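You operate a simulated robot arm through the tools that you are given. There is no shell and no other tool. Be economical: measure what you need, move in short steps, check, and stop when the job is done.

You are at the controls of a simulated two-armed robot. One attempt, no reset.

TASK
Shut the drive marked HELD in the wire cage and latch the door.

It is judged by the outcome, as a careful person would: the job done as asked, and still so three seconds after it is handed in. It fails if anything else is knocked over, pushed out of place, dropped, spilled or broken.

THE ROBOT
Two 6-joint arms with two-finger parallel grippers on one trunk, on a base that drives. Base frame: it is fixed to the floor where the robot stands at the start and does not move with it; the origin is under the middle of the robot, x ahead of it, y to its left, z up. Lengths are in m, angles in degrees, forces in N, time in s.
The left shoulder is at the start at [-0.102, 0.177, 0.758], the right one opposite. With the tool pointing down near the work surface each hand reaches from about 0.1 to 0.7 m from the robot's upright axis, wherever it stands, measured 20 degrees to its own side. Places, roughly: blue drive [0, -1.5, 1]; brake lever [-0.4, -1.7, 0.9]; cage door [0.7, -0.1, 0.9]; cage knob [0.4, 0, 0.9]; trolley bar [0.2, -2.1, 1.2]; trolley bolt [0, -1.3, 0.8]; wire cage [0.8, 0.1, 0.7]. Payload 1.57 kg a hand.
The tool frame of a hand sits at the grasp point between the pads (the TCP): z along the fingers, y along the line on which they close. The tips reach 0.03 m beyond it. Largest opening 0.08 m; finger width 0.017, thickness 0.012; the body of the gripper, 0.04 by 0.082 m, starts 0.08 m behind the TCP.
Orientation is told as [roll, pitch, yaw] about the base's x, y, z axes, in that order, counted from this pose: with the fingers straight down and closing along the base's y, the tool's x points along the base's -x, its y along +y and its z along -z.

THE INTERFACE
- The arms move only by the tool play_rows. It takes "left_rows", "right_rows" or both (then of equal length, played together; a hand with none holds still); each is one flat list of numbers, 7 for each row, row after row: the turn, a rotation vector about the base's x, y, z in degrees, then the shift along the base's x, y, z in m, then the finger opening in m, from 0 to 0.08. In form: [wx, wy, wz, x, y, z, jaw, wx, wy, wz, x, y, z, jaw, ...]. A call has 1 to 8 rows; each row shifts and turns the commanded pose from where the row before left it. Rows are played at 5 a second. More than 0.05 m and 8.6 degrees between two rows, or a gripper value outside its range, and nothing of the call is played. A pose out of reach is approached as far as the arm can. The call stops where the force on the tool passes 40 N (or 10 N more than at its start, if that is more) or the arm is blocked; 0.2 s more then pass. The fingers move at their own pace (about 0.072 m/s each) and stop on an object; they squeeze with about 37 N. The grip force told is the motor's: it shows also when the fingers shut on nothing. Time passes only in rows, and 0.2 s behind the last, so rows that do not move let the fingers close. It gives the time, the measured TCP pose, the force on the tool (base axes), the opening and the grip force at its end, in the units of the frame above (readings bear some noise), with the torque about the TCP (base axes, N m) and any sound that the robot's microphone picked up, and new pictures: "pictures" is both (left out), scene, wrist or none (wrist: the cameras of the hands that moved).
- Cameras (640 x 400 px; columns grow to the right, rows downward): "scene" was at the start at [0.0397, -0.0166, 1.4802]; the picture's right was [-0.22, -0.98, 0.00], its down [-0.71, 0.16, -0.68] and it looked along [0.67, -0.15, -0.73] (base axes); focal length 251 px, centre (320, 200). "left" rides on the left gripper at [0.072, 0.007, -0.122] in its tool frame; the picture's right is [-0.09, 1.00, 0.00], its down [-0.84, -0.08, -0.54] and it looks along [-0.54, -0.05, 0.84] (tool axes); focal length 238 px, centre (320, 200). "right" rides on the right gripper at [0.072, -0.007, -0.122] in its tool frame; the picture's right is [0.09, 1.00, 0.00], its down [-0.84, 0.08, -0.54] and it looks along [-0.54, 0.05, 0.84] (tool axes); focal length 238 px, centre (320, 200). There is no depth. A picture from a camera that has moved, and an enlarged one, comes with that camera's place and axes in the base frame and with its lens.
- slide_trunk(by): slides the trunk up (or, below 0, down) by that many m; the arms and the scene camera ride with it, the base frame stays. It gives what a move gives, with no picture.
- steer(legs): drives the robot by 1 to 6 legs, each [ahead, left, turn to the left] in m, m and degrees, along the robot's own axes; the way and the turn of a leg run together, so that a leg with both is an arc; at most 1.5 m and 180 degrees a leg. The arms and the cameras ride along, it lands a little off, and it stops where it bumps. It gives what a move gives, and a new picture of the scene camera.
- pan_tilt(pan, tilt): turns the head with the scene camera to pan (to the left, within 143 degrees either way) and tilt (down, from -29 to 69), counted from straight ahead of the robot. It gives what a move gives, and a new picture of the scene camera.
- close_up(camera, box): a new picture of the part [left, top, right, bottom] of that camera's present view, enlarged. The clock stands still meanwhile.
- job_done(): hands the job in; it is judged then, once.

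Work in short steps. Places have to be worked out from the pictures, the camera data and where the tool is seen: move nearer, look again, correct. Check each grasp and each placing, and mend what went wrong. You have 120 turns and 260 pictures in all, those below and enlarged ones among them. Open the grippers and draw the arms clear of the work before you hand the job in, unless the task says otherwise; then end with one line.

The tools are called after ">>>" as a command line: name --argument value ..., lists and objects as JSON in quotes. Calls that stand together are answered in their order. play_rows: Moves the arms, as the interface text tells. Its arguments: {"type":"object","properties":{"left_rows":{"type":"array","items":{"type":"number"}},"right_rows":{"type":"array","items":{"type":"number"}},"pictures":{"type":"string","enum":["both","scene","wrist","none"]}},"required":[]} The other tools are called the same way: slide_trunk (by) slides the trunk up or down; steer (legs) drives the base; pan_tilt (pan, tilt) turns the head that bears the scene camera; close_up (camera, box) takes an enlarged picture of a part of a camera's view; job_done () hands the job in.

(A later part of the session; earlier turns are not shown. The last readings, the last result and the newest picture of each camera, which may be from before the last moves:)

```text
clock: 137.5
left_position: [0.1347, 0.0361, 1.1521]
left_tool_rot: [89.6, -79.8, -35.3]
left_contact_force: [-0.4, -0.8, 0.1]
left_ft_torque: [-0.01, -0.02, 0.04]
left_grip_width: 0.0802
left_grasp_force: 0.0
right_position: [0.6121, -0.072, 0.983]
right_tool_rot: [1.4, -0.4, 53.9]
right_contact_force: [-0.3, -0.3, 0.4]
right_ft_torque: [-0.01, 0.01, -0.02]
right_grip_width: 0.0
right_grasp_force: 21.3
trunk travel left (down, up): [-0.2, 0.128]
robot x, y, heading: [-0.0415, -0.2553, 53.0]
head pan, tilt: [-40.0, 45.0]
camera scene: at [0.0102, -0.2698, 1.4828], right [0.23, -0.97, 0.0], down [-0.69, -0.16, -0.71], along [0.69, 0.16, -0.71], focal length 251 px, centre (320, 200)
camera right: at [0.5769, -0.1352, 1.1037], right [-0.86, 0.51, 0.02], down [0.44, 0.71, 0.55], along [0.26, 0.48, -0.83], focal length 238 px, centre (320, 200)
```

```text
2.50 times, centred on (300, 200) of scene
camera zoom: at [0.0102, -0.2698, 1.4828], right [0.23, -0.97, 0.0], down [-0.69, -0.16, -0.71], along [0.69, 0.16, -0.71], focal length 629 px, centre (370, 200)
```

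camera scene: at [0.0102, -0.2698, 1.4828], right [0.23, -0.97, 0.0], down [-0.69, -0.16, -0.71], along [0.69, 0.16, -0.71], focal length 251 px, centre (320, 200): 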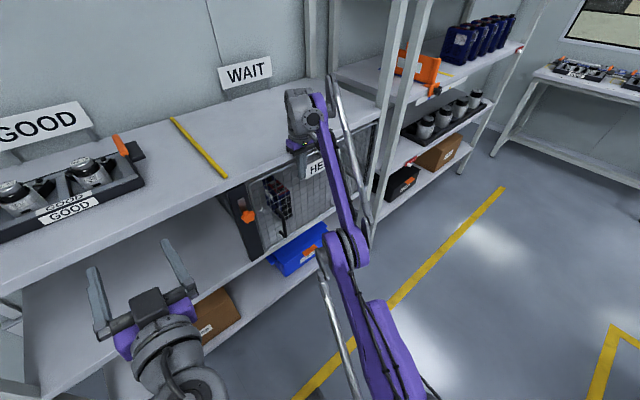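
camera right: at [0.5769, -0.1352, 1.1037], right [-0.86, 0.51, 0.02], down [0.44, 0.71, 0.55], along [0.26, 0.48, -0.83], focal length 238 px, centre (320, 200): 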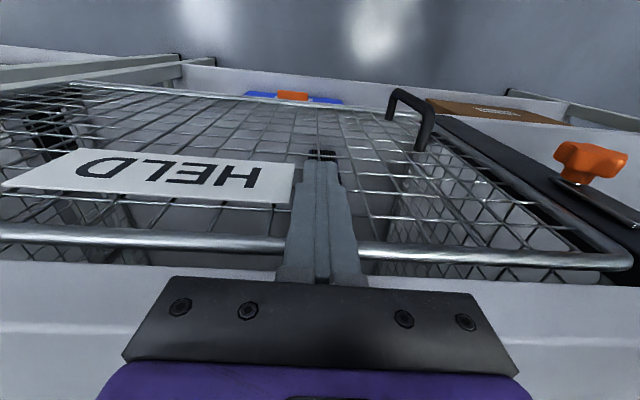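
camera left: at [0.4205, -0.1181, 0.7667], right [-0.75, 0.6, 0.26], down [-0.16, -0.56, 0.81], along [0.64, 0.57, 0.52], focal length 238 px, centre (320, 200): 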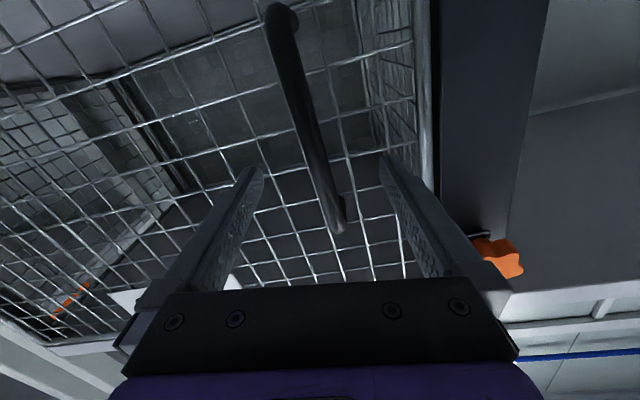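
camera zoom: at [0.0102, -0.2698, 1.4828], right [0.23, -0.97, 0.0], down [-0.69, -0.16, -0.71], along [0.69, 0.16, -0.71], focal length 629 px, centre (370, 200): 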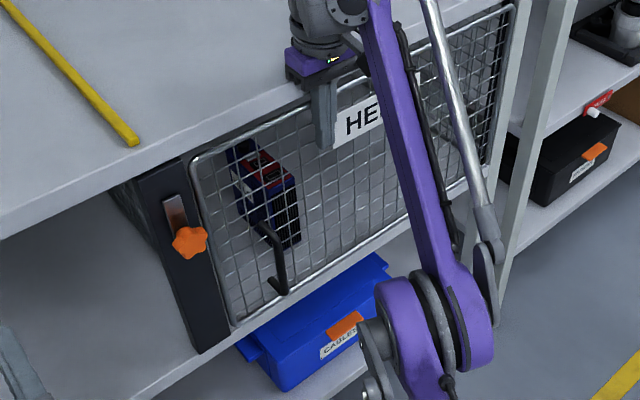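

Still no resistance; a little more.

>>> play_rows --right_rows '[0, 0, 0, 0.003, 0.004, 0, 0.0, 0, 0, 0, 0.003, 0.004, 0, 0.0, 0, 0, 0, 0.002, 0.003, 0, 0.0]' --pictures "wrist"

>>> close_up --camera "scene" --box '[220, 150, 320, 230]'

```text
clock: 138.1
left_position: [0.1332, 0.0352, 1.1523]
left_tool_rot: [89.9, -79.8, -35.9]
left_contact_force: [0.2, 0.0, -0.3]
left_ft_torque: [-0.02, 0.01, 0.0]
left_grip_width: 0.0804
left_grasp_force: 0.1
right_position: [0.6137, -0.0711, 0.9846]
right_tool_rot: [1.4, 0.3, 53.7]
right_contact_force: [-11.1, -12.0, 0.9]
right_ft_torque: [0.43, -0.42, 0.1]
right_grip_width: 0.0001
right_grasp_force: 20.9
trunk travel left (down, up): [-0.2, 0.128]
robot x, y, heading: [-0.0455, -0.2564, 53.0]
head pan, tilt: [-40.0, 45.0]
stopped in row 2 (right hand): the force on the tool passed its limit at 46 N (the readings are from after the stop); the commanded pose is now the measured one
camera right: at [0.5788, -0.1336, 1.1062], right [-0.86, 0.51, 0.03], down [0.45, 0.71, 0.54], along [0.26, 0.47, -0.84], focal length 238 px, centre (320, 200)
```

right: 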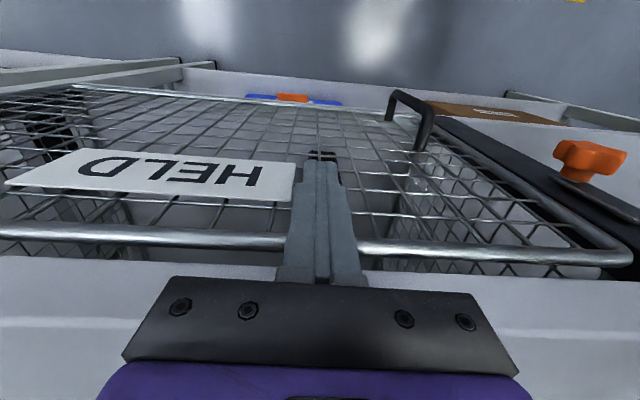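

```text
5.00 times, centred on (270, 190) of scene
camera zoom: at [0.0081, -0.2712, 1.483], right [0.22, -0.97, 0.0], down [-0.69, -0.16, -0.71], along [0.69, 0.16, -0.71], focal length 1257 px, centre (570, 250)
```

zoom: 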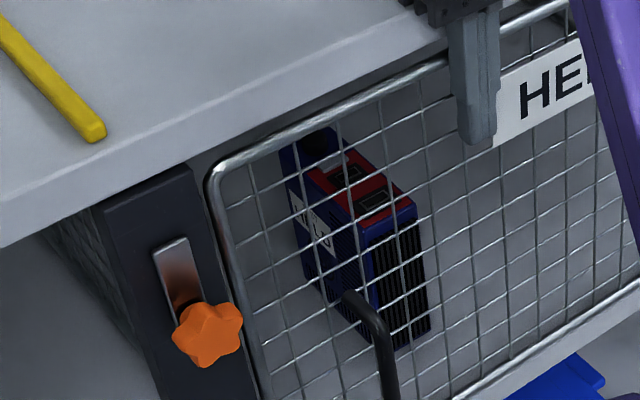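

Door is fully shut (firm stop). Leaving the right fingers lightly against it, I bring the left hand, closed, to the left of the upright lever.

>>> play_rows --left_rows '[0, 0, 0, 0.0352, -0.0072, -0.029, 0.0, 0, 0, 0, 0.0352, -0.0072, -0.029, 0.0, 0, 0, 0, 0.0352, -0.0072, -0.029, 0.0, 0, 0, 0, 0.0352, -0.0072, -0.029, 0.0, 0, 0, 0, 0.0352, -0.0072, -0.029, 0.0, 0, 0, 0, 0.0352, -0.0072, -0.029, 0.0]' --pictures "wrist"

>>> pan_tilt --pan -5 --tilt 55

```text
clock: 139.5
left_position: [0.3463, -0.0092, 0.977]
left_tool_rot: [90.6, -79.7, -36.4]
left_contact_force: [0.3, -0.1, 0.5]
left_ft_torque: [0.0, 0.04, 0.02]
left_grip_width: 0.0
left_grasp_force: 21.1
right_position: [0.6119, -0.0719, 0.9836]
right_tool_rot: [1.4, -0.1, 53.8]
right_contact_force: [-11.5, -17.0, 2.0]
right_ft_torque: [0.51, -0.08, 0.01]
right_grip_width: 0.0
right_grasp_force: 21.5
trunk travel left (down, up): [-0.2, 0.128]
robot x, y, heading: [-0.0469, -0.2567, 52.9]
head pan, tilt: [-40.0, 45.0]
camera left: at [0.2591, -0.0972, 0.908], right [-0.78, 0.56, 0.27], down [-0.14, -0.57, 0.81], along [0.61, 0.6, 0.52], focal length 238 px, centre (320, 200)
```

left: 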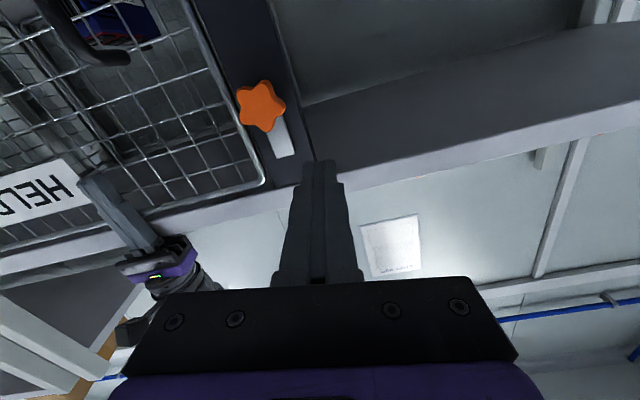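

```text
clock: 140.5
left_position: [0.3461, -0.0082, 0.9781]
left_tool_rot: [90.4, -79.8, -36.4]
left_contact_force: [-0.1, 0.3, -0.2]
left_ft_torque: [0.0, 0.0, -0.02]
left_grip_width: 0.0001
left_grasp_force: 21.8
right_position: [0.6131, -0.071, 0.9844]
right_tool_rot: [1.5, -0.1, 53.8]
right_contact_force: [-15.7, -18.6, 0.0]
right_ft_torque: [0.39, -0.33, -0.03]
right_grip_width: 0.0
right_grasp_force: 21.5
trunk travel left (down, up): [-0.2, 0.128]
robot x, y, heading: [-0.0478, -0.2548, 53.3]
head pan, tilt: [-5.0, 55.0]
camera scene: at [-0.0234, -0.238, 1.4694], right [0.74, -0.67, 0.0], down [-0.55, -0.61, -0.58], along [0.39, 0.43, -0.82], focal length 251 px, centre (320, 200)
```

scene: 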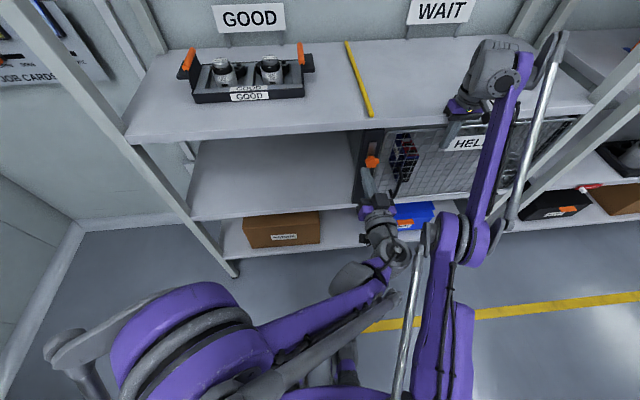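

Aligned just left of the lever's upper end. I advance 9 cm in.

>>> play_rows --left_rows '[0, 0, 0, 0.0165, 0.022, 0, 0.0, 0, 0, 0, 0.0165, 0.022, 0, 0.0, 0, 0, 0, 0.015, 0.02, 0, 0.0, 0, 0, 0, 0.006, 0.008, 0, 0.0]' --pictures "wrist"

>>> close_up --camera "scene" --box '[330, 110, 430, 210]'

```text
clock: 141.5
left_position: [0.398, 0.064, 0.9793]
left_tool_rot: [90.3, -79.8, -36.3]
left_contact_force: [0.3, 0.4, -0.2]
left_ft_torque: [-0.01, 0.03, -0.02]
left_grip_width: 0.0
left_grasp_force: 21.8
right_position: [0.6132, -0.0719, 0.9842]
right_tool_rot: [1.5, 0.0, 53.7]
right_contact_force: [-15.0, -19.1, -1.3]
right_ft_torque: [0.42, -0.37, 0.01]
right_grip_width: 0.0
right_grasp_force: 21.5
trunk travel left (down, up): [-0.2, 0.128]
robot x, y, heading: [-0.045, -0.2572, 53.0]
head pan, tilt: [-5.0, 55.0]
camera left: at [0.3122, -0.0244, 0.9114], right [-0.78, 0.56, 0.27], down [-0.14, -0.57, 0.81], along [0.61, 0.6, 0.52], focal length 238 px, centre (320, 200)
```

left: 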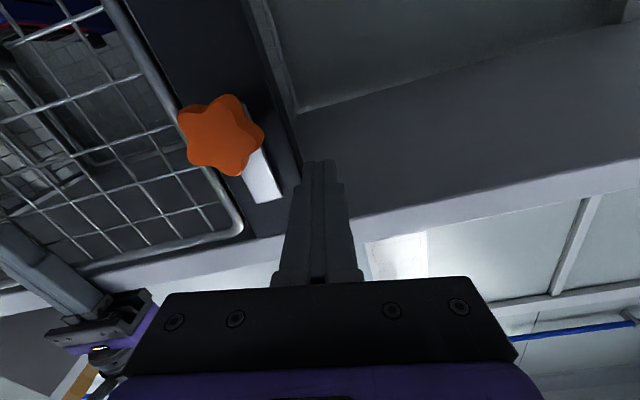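

```text
4.00 times, centred on (380, 160) of scene
camera zoom: at [-0.0234, -0.238, 1.4694], right [0.74, -0.67, 0.0], down [-0.55, -0.61, -0.58], along [0.39, 0.43, -0.82], focal length 1006 px, centre (80, 360)
```

zoom: 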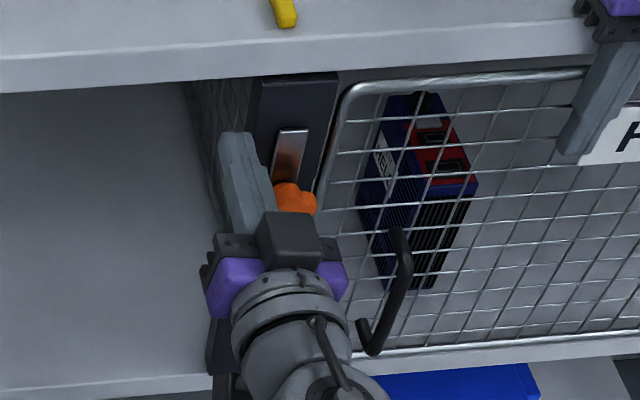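

I push the lever's top toward the door (right).

>>> play_rows --left_rows '[0, 0, 0, 0.002, -0.004, 0, 0.0, 0, 0, 0, 0.004, -0.003, 0, 0.0, 0, 0, 0, 0.004, -0.003, 0, 0.0, 0, 0, 0, 0.004, -0.003, 0, 0.0, 0, 0, 0, 0.0032, -0.0024, 0, 0.0, 0, 0, 0, 0.0032, -0.0024, -0.001, 0.0, 0, 0, 0, 0.0032, -0.0024, -0.001, 0.0, 0, 0, 0, 0.0032, -0.0024, -0.001, 0.0]' --pictures "none"

>>> close_up --camera "scene" --box '[330, 110, 430, 210]'

```text
clock: 142.2
left_position: [0.4007, 0.0624, 0.9792]
left_tool_rot: [90.7, -79.8, -35.4]
left_contact_force: [-5.6, 2.6, 1.4]
left_ft_torque: [-0.01, -0.05, 0.16]
left_grip_width: 0.0001
left_grasp_force: 21.4
right_position: [0.6124, -0.0724, 0.9844]
right_tool_rot: [1.3, 0.1, 53.8]
right_contact_force: [-12.4, -5.7, 2.5]
right_ft_torque: [0.29, -0.43, 0.12]
right_grip_width: 0.0001
right_grasp_force: 21.5
trunk travel left (down, up): [-0.2, 0.128]
robot x, y, heading: [-0.0455, -0.2539, 53.2]
head pan, tilt: [-5.0, 55.0]
stopped in row 3 (left hand): the force on the tool passed its limit at 43 N (the readings are from after the stop); the commanded pose is now the measured one
```

```text
4.00 times, centred on (380, 160) of scene
camera zoom: at [-0.0247, -0.2359, 1.4695], right [0.74, -0.67, 0.0], down [-0.55, -0.61, -0.57], along [0.38, 0.43, -0.82], focal length 1006 px, centre (80, 360)
```

zoom: 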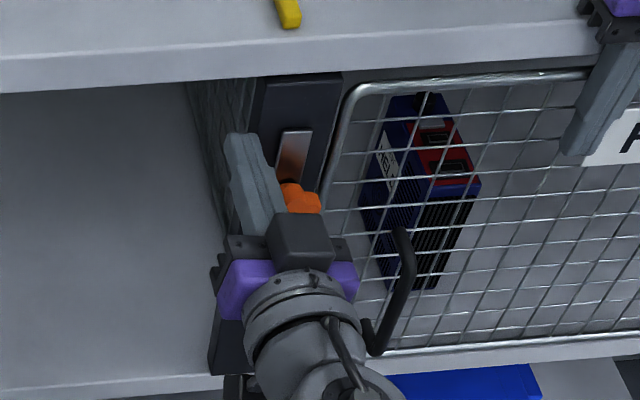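

The fingertip caught the post's side edge; I back out 9 mm in depth and retry pushing only the lever.

>>> play_rows --left_rows '[0, 0, 0, -0.004, 0.003, 0, 0.0, 0, 0, 0, -0.0054, -0.0072, 0, 0.0, 0, 0, 0, 0.0048, -0.0036, 0, 0.0, 0, 0, 0, 0.0048, -0.0036, 0, 0.0, 0, 0, 0, 0.0048, -0.0036, 0, 0.0, 0, 0, 0, 0.0032, -0.0024, 0, 0.0, 0, 0, 0, 0.0032, -0.0024, 0, 0.0]' --pictures "none"

>>> close_up --camera "scene" --box '[330, 110, 430, 210]'

```text
clock: 143.8
left_position: [0.4123, 0.0409, 0.979]
left_tool_rot: [90.7, -79.9, -35.5]
left_contact_force: [-0.8, 0.5, 1.4]
left_ft_torque: [0.05, -0.06, 0.04]
left_grip_width: 0.0
left_grasp_force: 21.2
right_position: [0.6133, -0.0711, 0.985]
right_tool_rot: [1.3, 0.1, 53.8]
right_contact_force: [-17.9, -12.1, 1.7]
right_ft_torque: [0.46, -0.63, 0.16]
right_grip_width: 0.0
right_grasp_force: 21.2
trunk travel left (down, up): [-0.2, 0.128]
robot x, y, heading: [-0.0461, -0.2546, 53.0]
head pan, tilt: [-5.0, 55.0]
```

```text
4.00 times, centred on (380, 160) of scene
camera zoom: at [-0.0248, -0.2368, 1.4694], right [0.74, -0.67, 0.0], down [-0.55, -0.61, -0.58], along [0.39, 0.43, -0.82], focal length 1006 px, centre (80, 360)
```

zoom: 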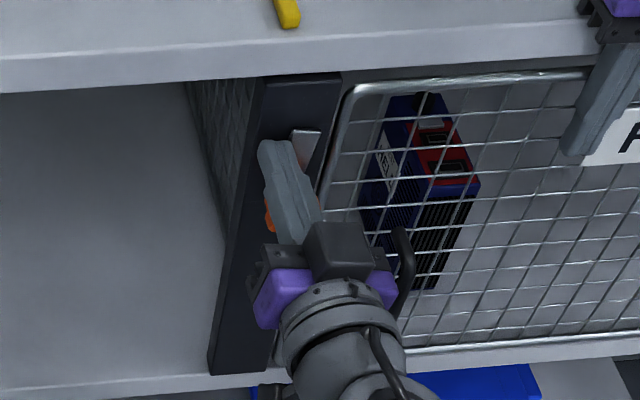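

The lever is tilting toward the door. I keep pushing.

>>> play_rows --left_rows '[0, 0, 0, 0.0028, -0.0021, 0, 0.0, 0, 0, 0, 0.0028, -0.0021, 0, 0.0, 0, 0, 0, 0.0028, -0.0021, -0.001, 0.0, 0, 0, 0, 0.0028, -0.0021, -0.001, 0.0, 0, 0, 0, 0.0028, -0.0021, -0.001, 0.0, 0, 0, 0, 0.0028, -0.0021, -0.001, 0.0]' --pictures "none"

>>> close_up --camera "scene" --box '[330, 110, 430, 210]'

```text
clock: 145.2
left_position: [0.4298, 0.0279, 0.9766]
left_tool_rot: [90.6, -79.9, -35.5]
left_contact_force: [-1.0, 0.3, -0.5]
left_ft_torque: [-0.01, 0.01, -0.01]
left_grip_width: 0.0
left_grasp_force: 21.0
right_position: [0.6137, -0.0712, 0.9837]
right_tool_rot: [1.4, -0.1, 53.9]
right_contact_force: [-17.5, -14.1, 1.6]
right_ft_torque: [0.51, -0.62, 0.14]
right_grip_width: 0.0
right_grasp_force: 21.6
trunk travel left (down, up): [-0.2, 0.128]
robot x, y, heading: [-0.05, -0.2565, 53.0]
head pan, tilt: [-5.0, 55.0]
```

```text
4.00 times, centred on (380, 160) of scene
camera zoom: at [-0.0244, -0.237, 1.4694], right [0.74, -0.67, 0.0], down [-0.55, -0.61, -0.58], along [0.38, 0.43, -0.82], focal length 1006 px, centre (80, 360)
```

zoom: 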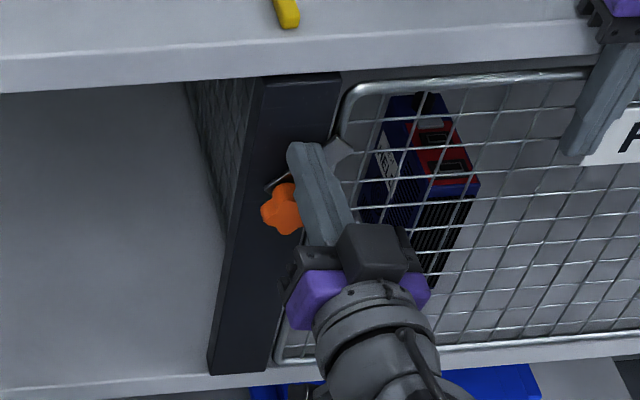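

Lever ~45°. Now push right-and-down along the arc.

>>> play_rows --left_rows '[0, 0, 0, 0.0032, -0.0024, 0, 0.0, 0, 0, 0, 0.0032, -0.0024, -0.001, 0.0, 0, 0, 0, 0.0024, -0.0018, -0.002, 0.0, 0, 0, 0, 0.0024, -0.0018, -0.002, 0.0, 0, 0, 0, 0.0024, -0.0018, -0.002, 0.0, 0, 0, 0, 0.0016, -0.0012, -0.003, 0.0, 0, 0, 0, 0.0016, -0.0012, -0.003, 0.0]' --pictures "none"

>>> close_up --camera "scene" --box '[330, 110, 430, 210]'

```text
clock: 146.8
left_position: [0.4466, 0.0143, 0.9618]
left_tool_rot: [90.7, -79.9, -35.5]
left_contact_force: [0.2, 0.0, 0.2]
left_ft_torque: [0.01, 0.02, 0.01]
left_grip_width: 0.0
left_grasp_force: 22.1
right_position: [0.6129, -0.0724, 0.9845]
right_tool_rot: [1.3, -0.1, 53.8]
right_contact_force: [-13.9, -15.0, 1.9]
right_ft_torque: [0.59, -0.57, 0.11]
right_grip_width: 0.0
right_grasp_force: 21.4
trunk travel left (down, up): [-0.2, 0.128]
robot x, y, heading: [-0.0461, -0.2573, 53.0]
head pan, tilt: [-5.0, 55.0]
```

```text
4.00 times, centred on (380, 160) of scene
camera zoom: at [-0.0241, -0.2373, 1.4694], right [0.74, -0.67, 0.0], down [-0.55, -0.61, -0.58], along [0.38, 0.43, -0.82], focal length 1006 px, centre (80, 360)
```

zoom: 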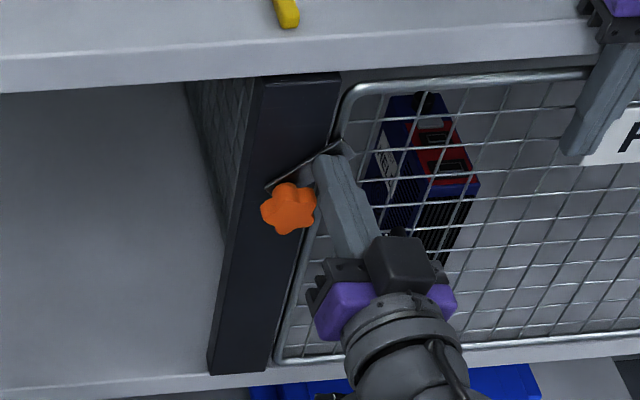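

The finger slid in front of the plate. I lift above the lever, go 1 cm deeper (clear of the post here), and press down.

>>> play_rows --left_rows '[0, 0, 0, -0.006, -0.008, 0.01, 0.0, 0, 0, 0, 0, 0, 0.02, 0.0, 0, 0, 0, 0.004, -0.003, 0.016, 0.0, 0, 0, 0, 0.008, 0.0107, 0, 0.0, 0, 0, 0, 0.004, 0.0053, 0, 0.0]' --pictures "wrist"

>>> close_up --camera "scene" --box '[330, 110, 430, 210]'

```text
clock: 148.2
left_position: [0.4537, 0.0198, 1.0071]
left_tool_rot: [90.3, -80.0, -35.0]
left_contact_force: [-16.5, -12.8, 5.5]
left_ft_torque: [0.16, -0.1, 0.05]
left_grip_width: 0.0002
left_grasp_force: 21.3
right_position: [0.6158, -0.0743, 0.9836]
right_tool_rot: [1.3, -0.2, 53.5]
right_contact_force: [0.5, -0.3, -0.2]
right_ft_torque: [0.03, -0.03, -0.02]
right_grip_width: 0.0
right_grasp_force: 21.3
trunk travel left (down, up): [-0.2, 0.128]
robot x, y, heading: [-0.0496, -0.2599, 52.7]
head pan, tilt: [-5.0, 55.0]
stopped in row 5 (left hand): the force on the tool passed its limit at 43 N (the readings are from after the stop); the commanded pose is now the measured one
camera left: at [0.3688, -0.0699, 0.9398], right [-0.79, 0.55, 0.26], down [-0.13, -0.57, 0.81], along [0.6, 0.61, 0.52], focal length 238 px, centre (320, 200)
```

left: 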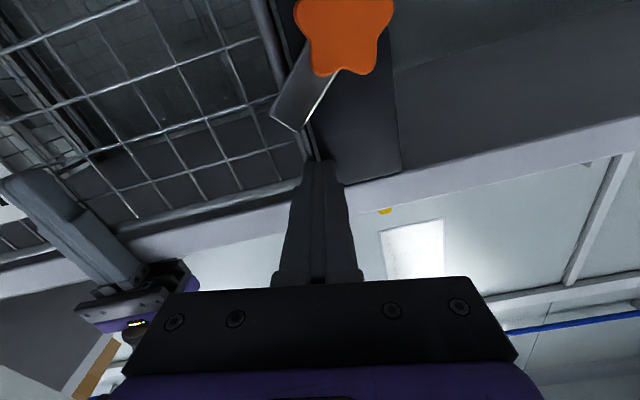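

```text
4.00 times, centred on (380, 160) of scene
camera zoom: at [-0.0251, -0.2379, 1.4696], right [0.74, -0.67, 0.0], down [-0.55, -0.61, -0.58], along [0.38, 0.43, -0.82], focal length 1006 px, centre (80, 360)
```

zoom: 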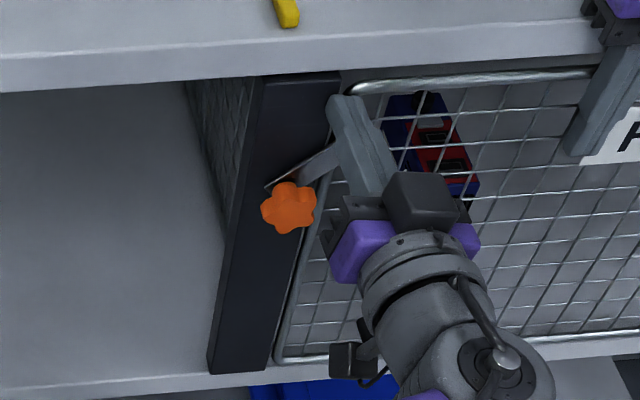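

The finger is now above the lever end. I ease back 2 mm and press down.

>>> play_rows --left_rows '[0, 0, 0, 0.004, -0.0052, -0.006, 0.0, 0, 0, 0, 0, 0, -0.007, 0.0, 0, 0, 0, 0, 0, -0.006, 0.0, 0, 0, 0, 0, 0, -0.005, 0.0, 0, 0, 0, 0, 0, -0.004, 0.0, 0, 0, 0, 0, 0, -0.004, 0.0, 0, 0, 0, 0, 0, -0.004, 0.0]' --pictures "none"

>>> close_up --camera "scene" --box '[330, 110, 430, 210]'

```text
clock: 149.3
left_position: [0.4583, 0.0158, 0.985]
left_tool_rot: [91.1, -79.7, -36.2]
left_contact_force: [-3.5, -12.5, 12.6]
left_ft_torque: [0.2, -0.3, -0.26]
left_grip_width: 0.0001
left_grasp_force: 21.5
right_position: [0.6193, -0.0779, 0.9822]
right_tool_rot: [1.1, -0.1, 53.0]
right_contact_force: [0.0, 0.8, 0.0]
right_ft_torque: [0.0, -0.01, 0.01]
right_grip_width: 0.0001
right_grasp_force: 21.7
trunk travel left (down, up): [-0.2, 0.128]
robot x, y, heading: [-0.0438, -0.2572, 53.1]
head pan, tilt: [-5.0, 55.0]
stopped in row 5 (left hand): the force on the tool passed its limit at 42 N (the readings are from after the stop); the commanded pose is now the measured one
```

```text
4.00 times, centred on (380, 160) of scene
camera zoom: at [-0.0241, -0.2376, 1.4693], right [0.74, -0.67, 0.0], down [-0.55, -0.61, -0.58], along [0.39, 0.43, -0.82], focal length 1006 px, centre (80, 360)
```

zoom: 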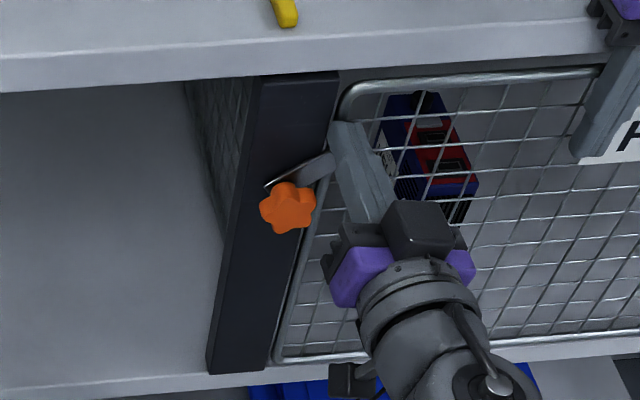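

Lever is yielding (about 30° left). I continue pressing down.

>>> play_rows --left_rows '[0, 0, 0, -0.0012, -0.0016, 0, 0.0, 0, 0, 0, 0, 0, -0.004, 0.0, 0, 0, 0, 0, 0, -0.003, 0.0, 0, 0, 0, 0, 0, -0.003, 0.0, 0, 0, 0, 0, 0, -0.003, 0.0, 0, 0, 0, 0, 0, -0.003, 0.0, 0, 0, 0, 0, 0, -0.003, 0.0, 0, 0, 0, 0, 0, -0.003, 0.0]' --pictures "none"

>>> close_up --camera "scene" --box '[330, 110, 430, 210]'

```text
clock: 149.9
left_position: [0.4591, 0.0154, 0.9848]
left_tool_rot: [92.4, -79.5, -37.5]
left_contact_force: [-0.5, -5.9, 11.5]
left_ft_torque: [0.17, -0.22, -0.12]
left_grip_width: 0.0
left_grasp_force: 21.6
right_position: [0.6209, -0.0778, 0.9827]
right_tool_rot: [1.1, -0.2, 53.1]
right_contact_force: [0.5, 0.0, 0.2]
right_ft_torque: [0.01, -0.03, -0.04]
right_grip_width: 0.0
right_grasp_force: 21.3
trunk travel left (down, up): [-0.2, 0.128]
robot x, y, heading: [-0.0466, -0.2593, 53.1]
head pan, tilt: [-5.0, 55.0]
stopped in row 2 (left hand): the force on the tool passed its limit at 45 N (the readings are from after the stop); the commanded pose is now the measured one
```

```text
4.00 times, centred on (380, 160) of scene
camera zoom: at [-0.0227, -0.2365, 1.4693], right [0.74, -0.67, 0.0], down [-0.55, -0.61, -0.57], along [0.38, 0.43, -0.82], focal length 1006 px, centre (80, 360)
```

zoom: 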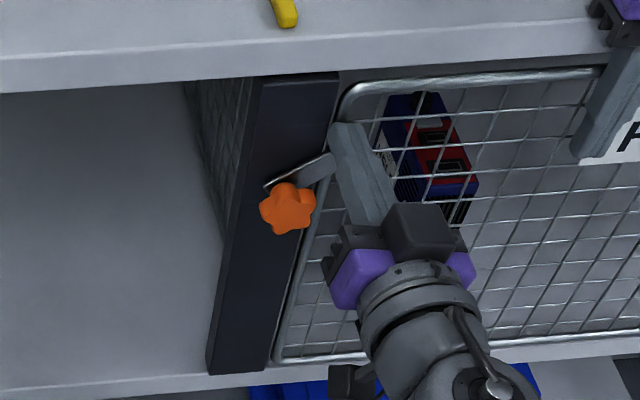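

Blocked. I withdraw a little to see what the lever and finger meet.

>>> play_rows --left_rows '[0, 0, 0, 0, 0, 0.006, 0.0, 0, 0, 0, -0.018, -0.024, 0, 0.0, 0, 0, 0, -0.018, -0.024, 0, 0.0]' --pictures "wrist"

>>> close_up --camera "left" --box '[230, 40, 390, 140]'

>>> close_up --camera "scene" --box '[340, 110, 420, 170]'

```text
clock: 150.9
left_position: [0.4148, -0.0004, 0.9844]
left_tool_rot: [91.4, -79.1, -33.9]
left_contact_force: [0.7, 1.2, -0.6]
left_ft_torque: [-0.03, 0.03, -0.02]
left_grip_width: 0.0
left_grasp_force: 21.2
right_position: [0.6241, -0.0835, 0.9813]
right_tool_rot: [1.0, 0.0, 52.2]
right_contact_force: [-0.8, -0.5, -0.2]
right_ft_torque: [0.01, 0.0, -0.02]
right_grip_width: 0.0001
right_grasp_force: 21.7
trunk travel left (down, up): [-0.2, 0.128]
robot x, y, heading: [-0.0472, -0.2601, 52.9]
head pan, tilt: [-5.0, 55.0]
stopped in row 3 (left hand): the arm was blocked; the commanded pose is now the measured one
camera left: at [0.334, -0.0937, 0.9149], right [-0.81, 0.51, 0.28], down [-0.1, -0.59, 0.8], along [0.58, 0.63, 0.52], focal length 238 px, centre (320, 200)
```

left: 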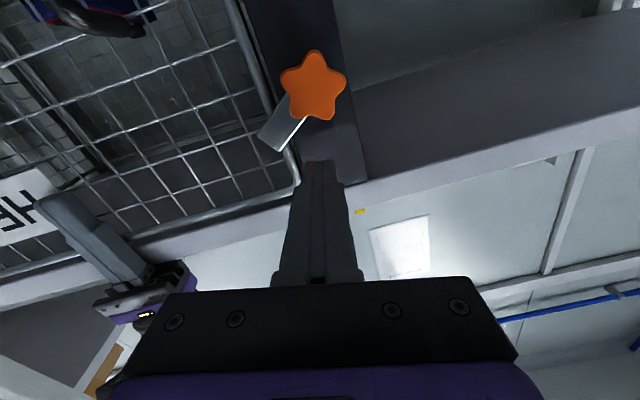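

```text
4.00 times, centred on (310, 90) of left
camera zoom: at [0.334, -0.0937, 0.9149], right [-0.81, 0.51, 0.28], down [-0.1, -0.59, 0.8], along [0.58, 0.63, 0.52], focal length 953 px, centre (360, 640)
```

zoom: 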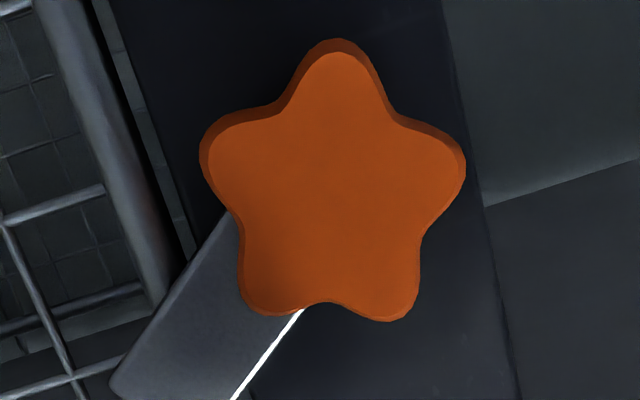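

```text
6.67 times, centred on (380, 140) of scene
camera zoom: at [-0.0213, -0.235, 1.4694], right [0.74, -0.67, 0.0], down [-0.55, -0.61, -0.57], along [0.38, 0.43, -0.82], focal length 1676 px, centre (-80, 600)
```

zoom: 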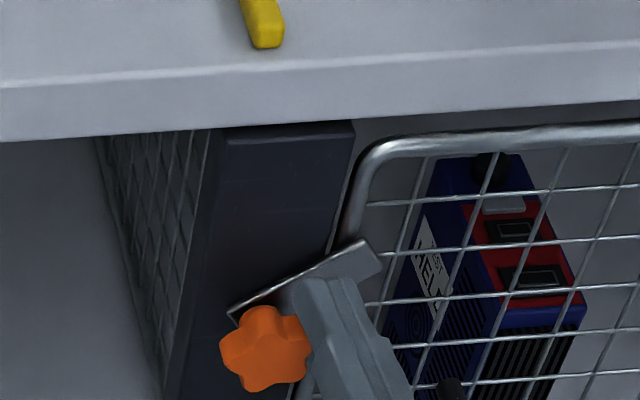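

The lever lies over the door frame at ~35°, so the door is trapped; the left arm is cramped though. I back the base off and shift right to the stance that worked before.

>>> steer --legs '[[-0.14, 0, 0], [0, -0.2, 0]]'

>>> pan_tilt --pan -5 --tilt 50

```text
clock: 154.2
left_position: [0.4885, -0.2287, 0.984]
left_tool_rot: [91.4, -79.1, -33.6]
left_contact_force: [-0.2, 0.0, 0.1]
left_ft_torque: [-0.03, -0.01, 0.01]
left_grip_width: 0.0
left_grasp_force: 21.4
right_position: [0.6975, -0.3089, 0.981]
right_tool_rot: [1.1, 0.0, 52.6]
right_contact_force: [-0.2, -0.4, 0.2]
right_ft_torque: [0.01, 0.0, 0.0]
right_grip_width: 0.0
right_grasp_force: 21.3
trunk travel left (down, up): [-0.2, 0.128]
robot x, y, heading: [0.0253, -0.4905, 53.0]
head pan, tilt: [-5.0, 55.0]
camera scene: at [0.0527, -0.464, 1.4694], right [0.75, -0.67, 0.0], down [-0.55, -0.61, -0.57], along [0.38, 0.43, -0.82], focal length 251 px, centre (320, 200)
```

scene: 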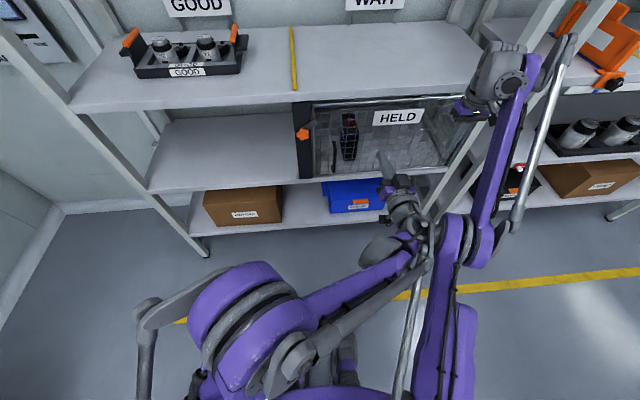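

```text
clock: 154.8
left_position: [0.488, -0.2269, 0.9832]
left_tool_rot: [91.5, -79.1, -33.6]
left_contact_force: [-0.3, 0.3, -0.5]
left_ft_torque: [-0.01, -0.02, 0.01]
left_grip_width: 0.0
left_grasp_force: 21.4
right_position: [0.697, -0.3085, 0.9821]
right_tool_rot: [1.0, 0.1, 52.6]
right_contact_force: [0.4, -0.3, -0.2]
right_ft_torque: [0.0, 0.01, 0.0]
right_grip_width: 0.0003
right_grasp_force: 21.6
trunk travel left (down, up): [-0.2, 0.128]
robot x, y, heading: [0.0318, -0.4893, 53.1]
head pan, tilt: [-5.0, 50.0]
camera scene: at [0.0557, -0.4602, 1.4758], right [0.75, -0.67, 0.0], down [-0.51, -0.57, -0.64], along [0.43, 0.48, -0.77], focal length 251 px, centre (320, 200)
```

scene: 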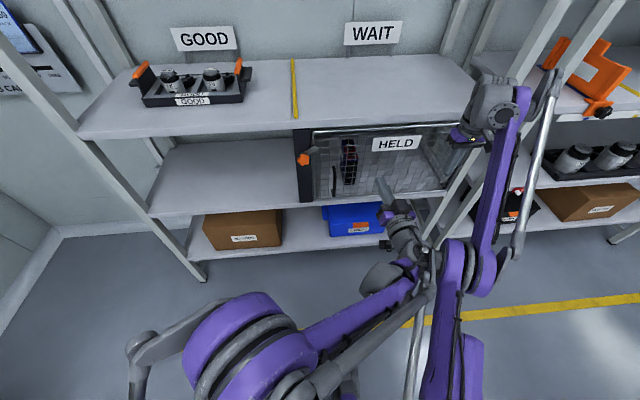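

The arms nearly touch each other; I move the right hand up and outward, and the left hand back toward the knob.

>>> play_rows --right_rows '[0, 0, 0, 0.0167, -0.033, 0.025, 0.0, 0, 0, 0, 0.0167, -0.033, 0.025, 0.0, 0, 0, 0, 0.0167, -0.033, 0.025, 0.0, 0, 0, 0, 0.0167, -0.033, 0.025, 0.0, 0, 0, 0, 0.0167, -0.033, 0.025, 0.0, 0, 0, 0, 0.0167, -0.033, 0.025, 0.0]' --left_rows '[0, 0, 0, -0.022, 0.0165, 0.003, 0.0, 0, 0, 0, -0.022, 0.0165, 0.003, 0.0, 0, 0, 0, -0.022, 0.0165, 0.003, 0.0, 0, 0, 0, -0.022, 0.0165, 0.003, 0.0, 0, 0, 0, -0.022, 0.0165, 0.003, 0.0, 0, 0, 0, -0.022, 0.0165, 0.003, 0.0]' --pictures "both"

>>> close_up --camera "scene" --box '[280, 110, 380, 210]'

```text
clock: 156.2
left_position: [0.3556, -0.13, 1.0034]
left_tool_rot: [91.9, -79.1, -34.2]
left_contact_force: [-0.2, 0.3, 0.3]
left_ft_torque: [-0.04, 0.01, 0.01]
left_grip_width: 0.0002
left_grasp_force: 21.3
right_position: [0.7351, -0.4769, 1.065]
right_tool_rot: [1.1, 0.0, 52.6]
right_contact_force: [-0.7, 0.9, -0.1]
right_ft_torque: [0.02, -0.02, 0.01]
right_grip_width: 0.0002
right_grasp_force: 21.3
right hand out of reach, approached as far as the arm can: row 2, 3, 4, 5, 6
trunk travel left (down, up): [-0.2, 0.128]
robot x, y, heading: [0.029, -0.4861, 53.3]
head pan, tilt: [-5.0, 50.0]
camera scene: at [0.0547, -0.4624, 1.4759], right [0.75, -0.67, 0.0], down [-0.51, -0.57, -0.64], along [0.43, 0.48, -0.76], focal length 251 px, centre (320, 200)
camera right: at [0.6982, -0.5377, 1.1854], right [-0.85, 0.53, 0.02], down [0.45, 0.7, 0.54], along [0.28, 0.47, -0.84], focal length 238 px, centre (320, 200)
camera left: at [0.2751, -0.2226, 0.9338], right [-0.81, 0.51, 0.28], down [-0.09, -0.59, 0.8], along [0.58, 0.63, 0.53], focal length 238 px, centre (320, 200)
```

scene: 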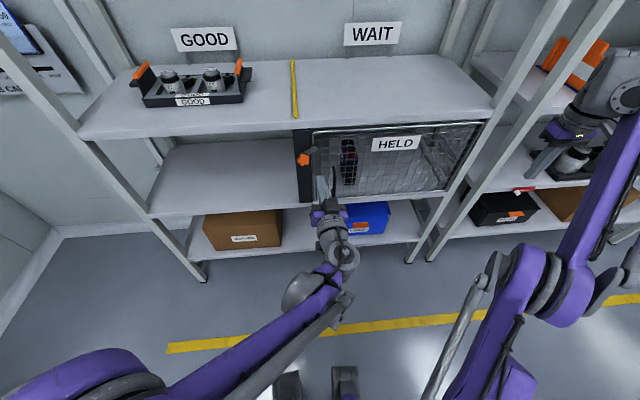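
right: 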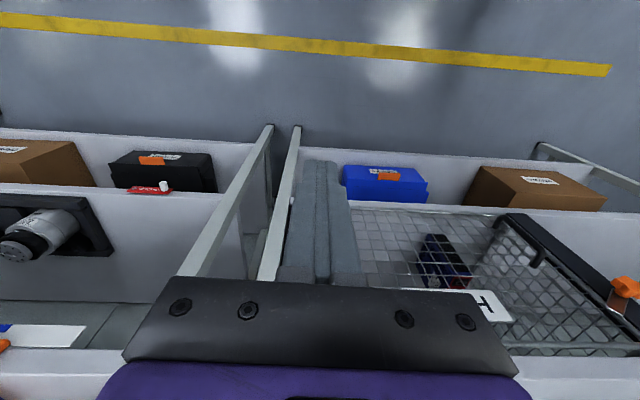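
left: 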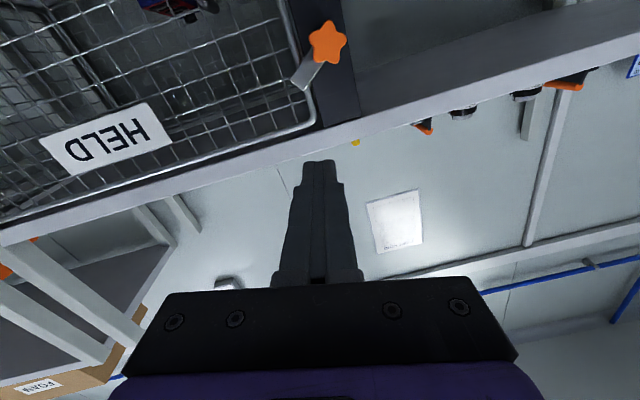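

```text
4.00 times, centred on (330, 160) of scene
camera zoom: at [0.0547, -0.4624, 1.4759], right [0.75, -0.67, 0.0], down [-0.51, -0.57, -0.64], along [0.43, 0.48, -0.76], focal length 1006 px, centre (280, 360)
```

zoom: 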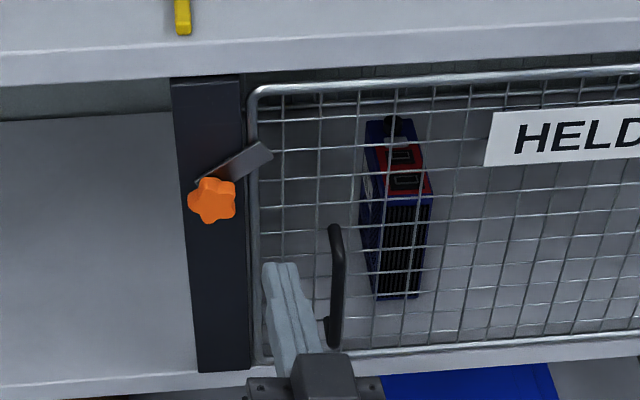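

Lever tip at about (s 0.364, z 0.969), 35° up. I square the left hand and place the closed fingers just above the lever near its tip.

>>> play_rows --left_rows '[0, 0, -4.5, -0.0172, 0.0129, -0.0155, 0.0, 0, 0, 0, 0.0198, 0.0264, 0, 0.0, 0, 0, 0, 0.0198, 0.0264, 0, 0.0, 0, 0, 0, 0.0198, 0.0264, 0, 0.0, 0, 0, 0, 0.0198, 0.0264, 0, 0.0, 0, 0, 0, 0.0198, 0.0264, 0, 0.0, 0, 0, 0, 0.006, 0.008, 0, 0.0]' --pictures "wrist"

>>> close_up --camera "scene" --box '[280, 120, 360, 180]'

```text
clock: 157.8
left_position: [0.4445, 0.0235, 0.9861]
left_tool_rot: [91.4, -79.1, -38.1]
left_contact_force: [-0.1, 0.3, -0.3]
left_ft_torque: [-0.02, 0.01, -0.02]
left_grip_width: 0.0
left_grasp_force: 21.6
right_position: [0.7361, -0.4751, 1.0636]
right_tool_rot: [1.0, -0.1, 52.6]
right_contact_force: [0.4, -0.2, 0.4]
right_ft_torque: [-0.03, -0.02, -0.01]
right_grip_width: 0.0
right_grasp_force: 21.4
trunk travel left (down, up): [-0.2, 0.128]
robot x, y, heading: [0.0267, -0.4835, 53.4]
head pan, tilt: [-5.0, 50.0]
camera left: at [0.3563, -0.0627, 0.9171], right [-0.77, 0.57, 0.28], down [-0.14, -0.58, 0.8], along [0.62, 0.58, 0.52], focal length 238 px, centre (320, 200)
```

left: 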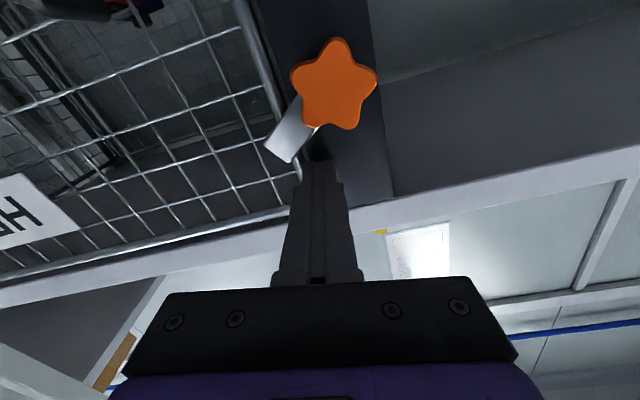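

```text
6.67 times, centred on (320, 150) of scene
camera zoom: at [0.0556, -0.4603, 1.4759], right [0.75, -0.67, 0.0], down [-0.51, -0.57, -0.64], along [0.43, 0.48, -0.77], focal length 1676 px, centre (320, 533)
```

zoom: 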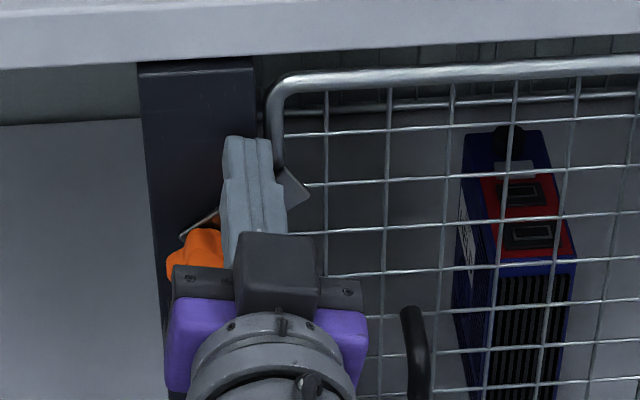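

No contact yet. I push perpendicular to the lever (right-down) in small steps.

>>> play_rows --left_rows '[0, 0, 0, 0.0018, -0.0014, -0.0033, 0.0, 0, 0, 0, 0.0018, -0.0014, -0.0033, 0.0, 0, 0, 0, 0.0018, -0.0014, -0.0033, 0.0, 0, 0, 0, 0.0016, -0.0012, -0.0035, 0.0, 0, 0, 0, 0.0016, -0.0012, -0.0035, 0.0, 0, 0, 0, 0.001, -0.0008, -0.0035, 0.0]' --pictures "wrist"

>>> close_up --camera "scene" --box '[280, 120, 360, 180]'

```text
clock: 159.2
left_position: [0.4532, 0.0157, 0.9644]
left_tool_rot: [91.4, -79.1, -38.1]
left_contact_force: [-0.3, 0.2, -0.7]
left_ft_torque: [0.01, 0.01, -0.02]
left_grip_width: 0.0
left_grasp_force: 21.5
right_position: [0.7353, -0.4745, 1.0633]
right_tool_rot: [1.0, 0.0, 52.6]
right_contact_force: [0.4, 0.0, 0.1]
right_ft_torque: [0.0, 0.01, -0.02]
right_grip_width: 0.0004
right_grasp_force: 20.7
trunk travel left (down, up): [-0.2, 0.128]
robot x, y, heading: [0.0296, -0.4888, 53.4]
head pan, tilt: [-5.0, 50.0]
camera left: at [0.3657, -0.0698, 0.8967], right [-0.77, 0.57, 0.28], down [-0.14, -0.58, 0.8], along [0.62, 0.58, 0.52], focal length 238 px, centre (320, 200)
```

left: 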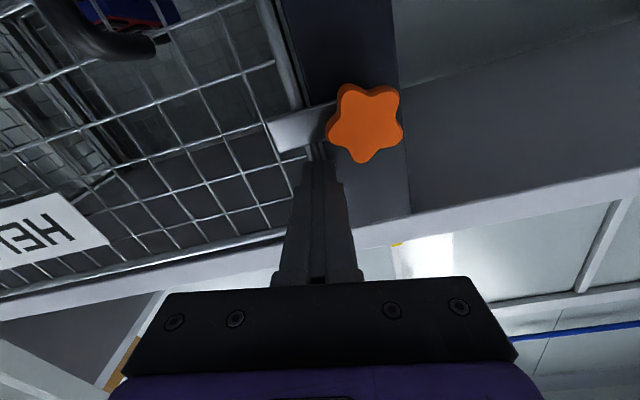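

```text
6.67 times, centred on (320, 150) of scene
camera zoom: at [0.0558, -0.4601, 1.4759], right [0.75, -0.67, 0.0], down [-0.51, -0.57, -0.64], along [0.43, 0.48, -0.77], focal length 1676 px, centre (320, 533)
```

zoom: 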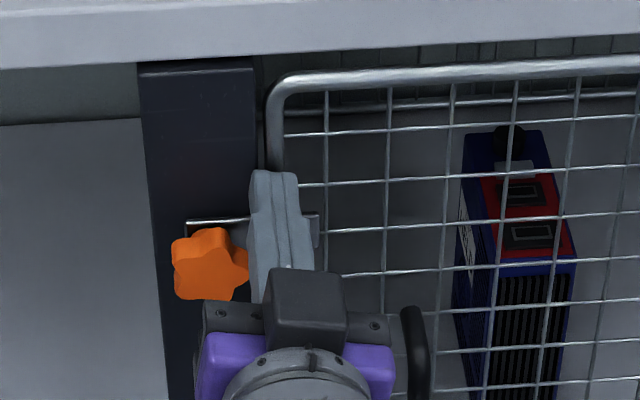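

The lever is nearly horizontal over the door. A final press down to its stop.

>>> play_rows --left_rows '[0, 0, 0, 0, 0, -0.003, 0.0, 0, 0, 0, 0, 0, -0.003, 0.0, 0, 0, 0, 0, 0, -0.003, 0.0]' --pictures "none"

>>> close_up --camera "scene" --box '[280, 120, 360, 180]'

```text
clock: 160.0
left_position: [0.4536, 0.0151, 0.9576]
left_tool_rot: [91.4, -79.2, -38.1]
left_contact_force: [-0.3, 0.9, -0.4]
left_ft_torque: [0.0, 0.0, 0.03]
left_grip_width: 0.0
left_grasp_force: 21.2
right_position: [0.7353, -0.4737, 1.064]
right_tool_rot: [0.9, 0.0, 52.5]
right_contact_force: [-0.1, -0.3, 0.5]
right_ft_torque: [0.02, 0.0, -0.02]
right_grip_width: 0.0
right_grasp_force: 21.5
trunk travel left (down, up): [-0.2, 0.128]
robot x, y, heading: [0.0279, -0.4875, 53.2]
head pan, tilt: [-5.0, 50.0]
```

```text
6.67 times, centred on (320, 150) of scene
camera zoom: at [0.0557, -0.4602, 1.4759], right [0.75, -0.67, 0.0], down [-0.51, -0.57, -0.64], along [0.43, 0.48, -0.77], focal length 1676 px, centre (320, 533)
```

zoom: 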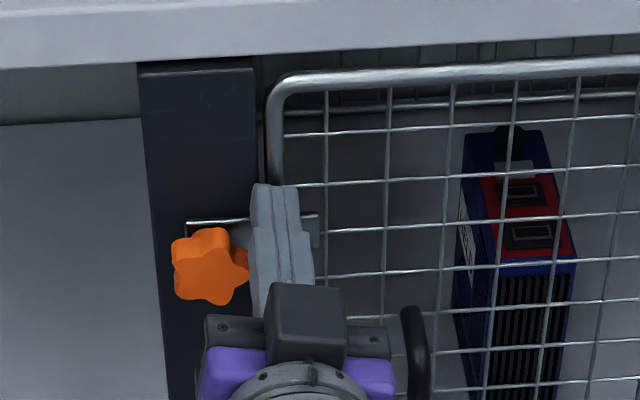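

The lever is level with the mesh wires. I withdraw the left hand straight back and inspect.

>>> play_rows --left_rows '[0, 0, 0, -0.018, -0.024, 0.003, 0.0, 0, 0, 0, -0.018, -0.024, 0, 0.0, 0, 0, 0, -0.024, -0.032, 0, 0.0, 0, 0, 0, -0.024, -0.032, 0.02, 0.04, 0, 0, 0, -0.02, -0.02, 0.04, 0.08, 0, 0, 0, -0.02, 0.0, 0.04, 0.08]' --pictures "wrist"

>>> close_up --camera "scene" --box '[270, 100, 510, 220]'

>>> close_up --camera "scene" --box '[285, 135, 335, 185]'

```text
clock: 161.4
left_position: [0.3276, -0.1164, 1.0622]
left_tool_rot: [91.4, -79.1, -38.3]
left_contact_force: [-0.1, -0.1, 1.0]
left_ft_torque: [0.0, -0.01, -0.02]
left_grip_width: 0.0797
left_grasp_force: 0.1
right_position: [0.734, -0.4743, 1.0653]
right_tool_rot: [1.1, 0.1, 52.6]
right_contact_force: [-0.2, 0.8, 0.2]
right_ft_torque: [0.02, 0.0, -0.01]
right_grip_width: 0.0
right_grasp_force: 21.5
trunk travel left (down, up): [-0.2, 0.128]
robot x, y, heading: [0.0275, -0.4875, 53.3]
head pan, tilt: [-5.0, 50.0]
camera left: at [0.2395, -0.203, 0.9939], right [-0.77, 0.57, 0.28], down [-0.14, -0.58, 0.8], along [0.62, 0.58, 0.52], focal length 238 px, centre (320, 200)
```

left: 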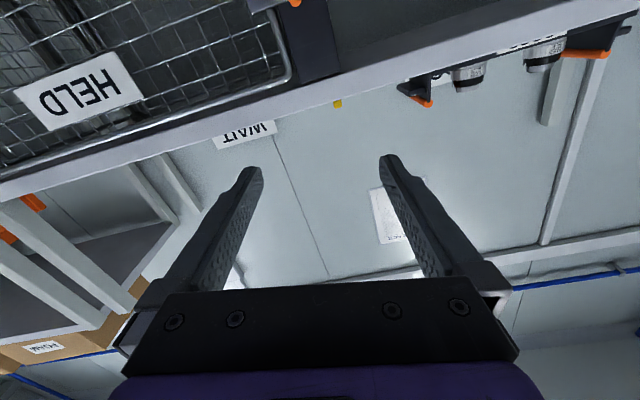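

```text
2.67 times, centred on (390, 160) of scene
camera zoom: at [0.0546, -0.4604, 1.4759], right [0.75, -0.67, 0.0], down [-0.51, -0.57, -0.64], along [0.43, 0.48, -0.77], focal length 670 px, centre (133, 307)
```

zoom: 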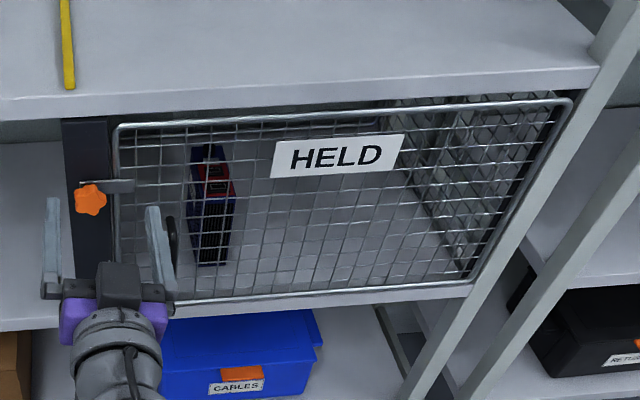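

```text
8.00 times, centred on (310, 160) of scene
camera zoom: at [0.0546, -0.4604, 1.4759], right [0.75, -0.67, 0.0], down [-0.51, -0.57, -0.64], along [0.43, 0.48, -0.77], focal length 2012 px, centre (400, 520)
```

zoom: 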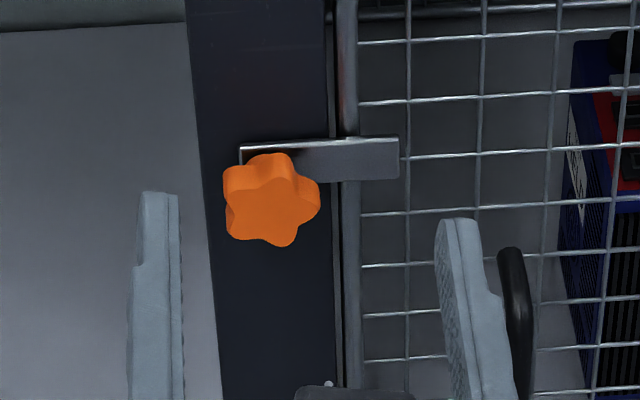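

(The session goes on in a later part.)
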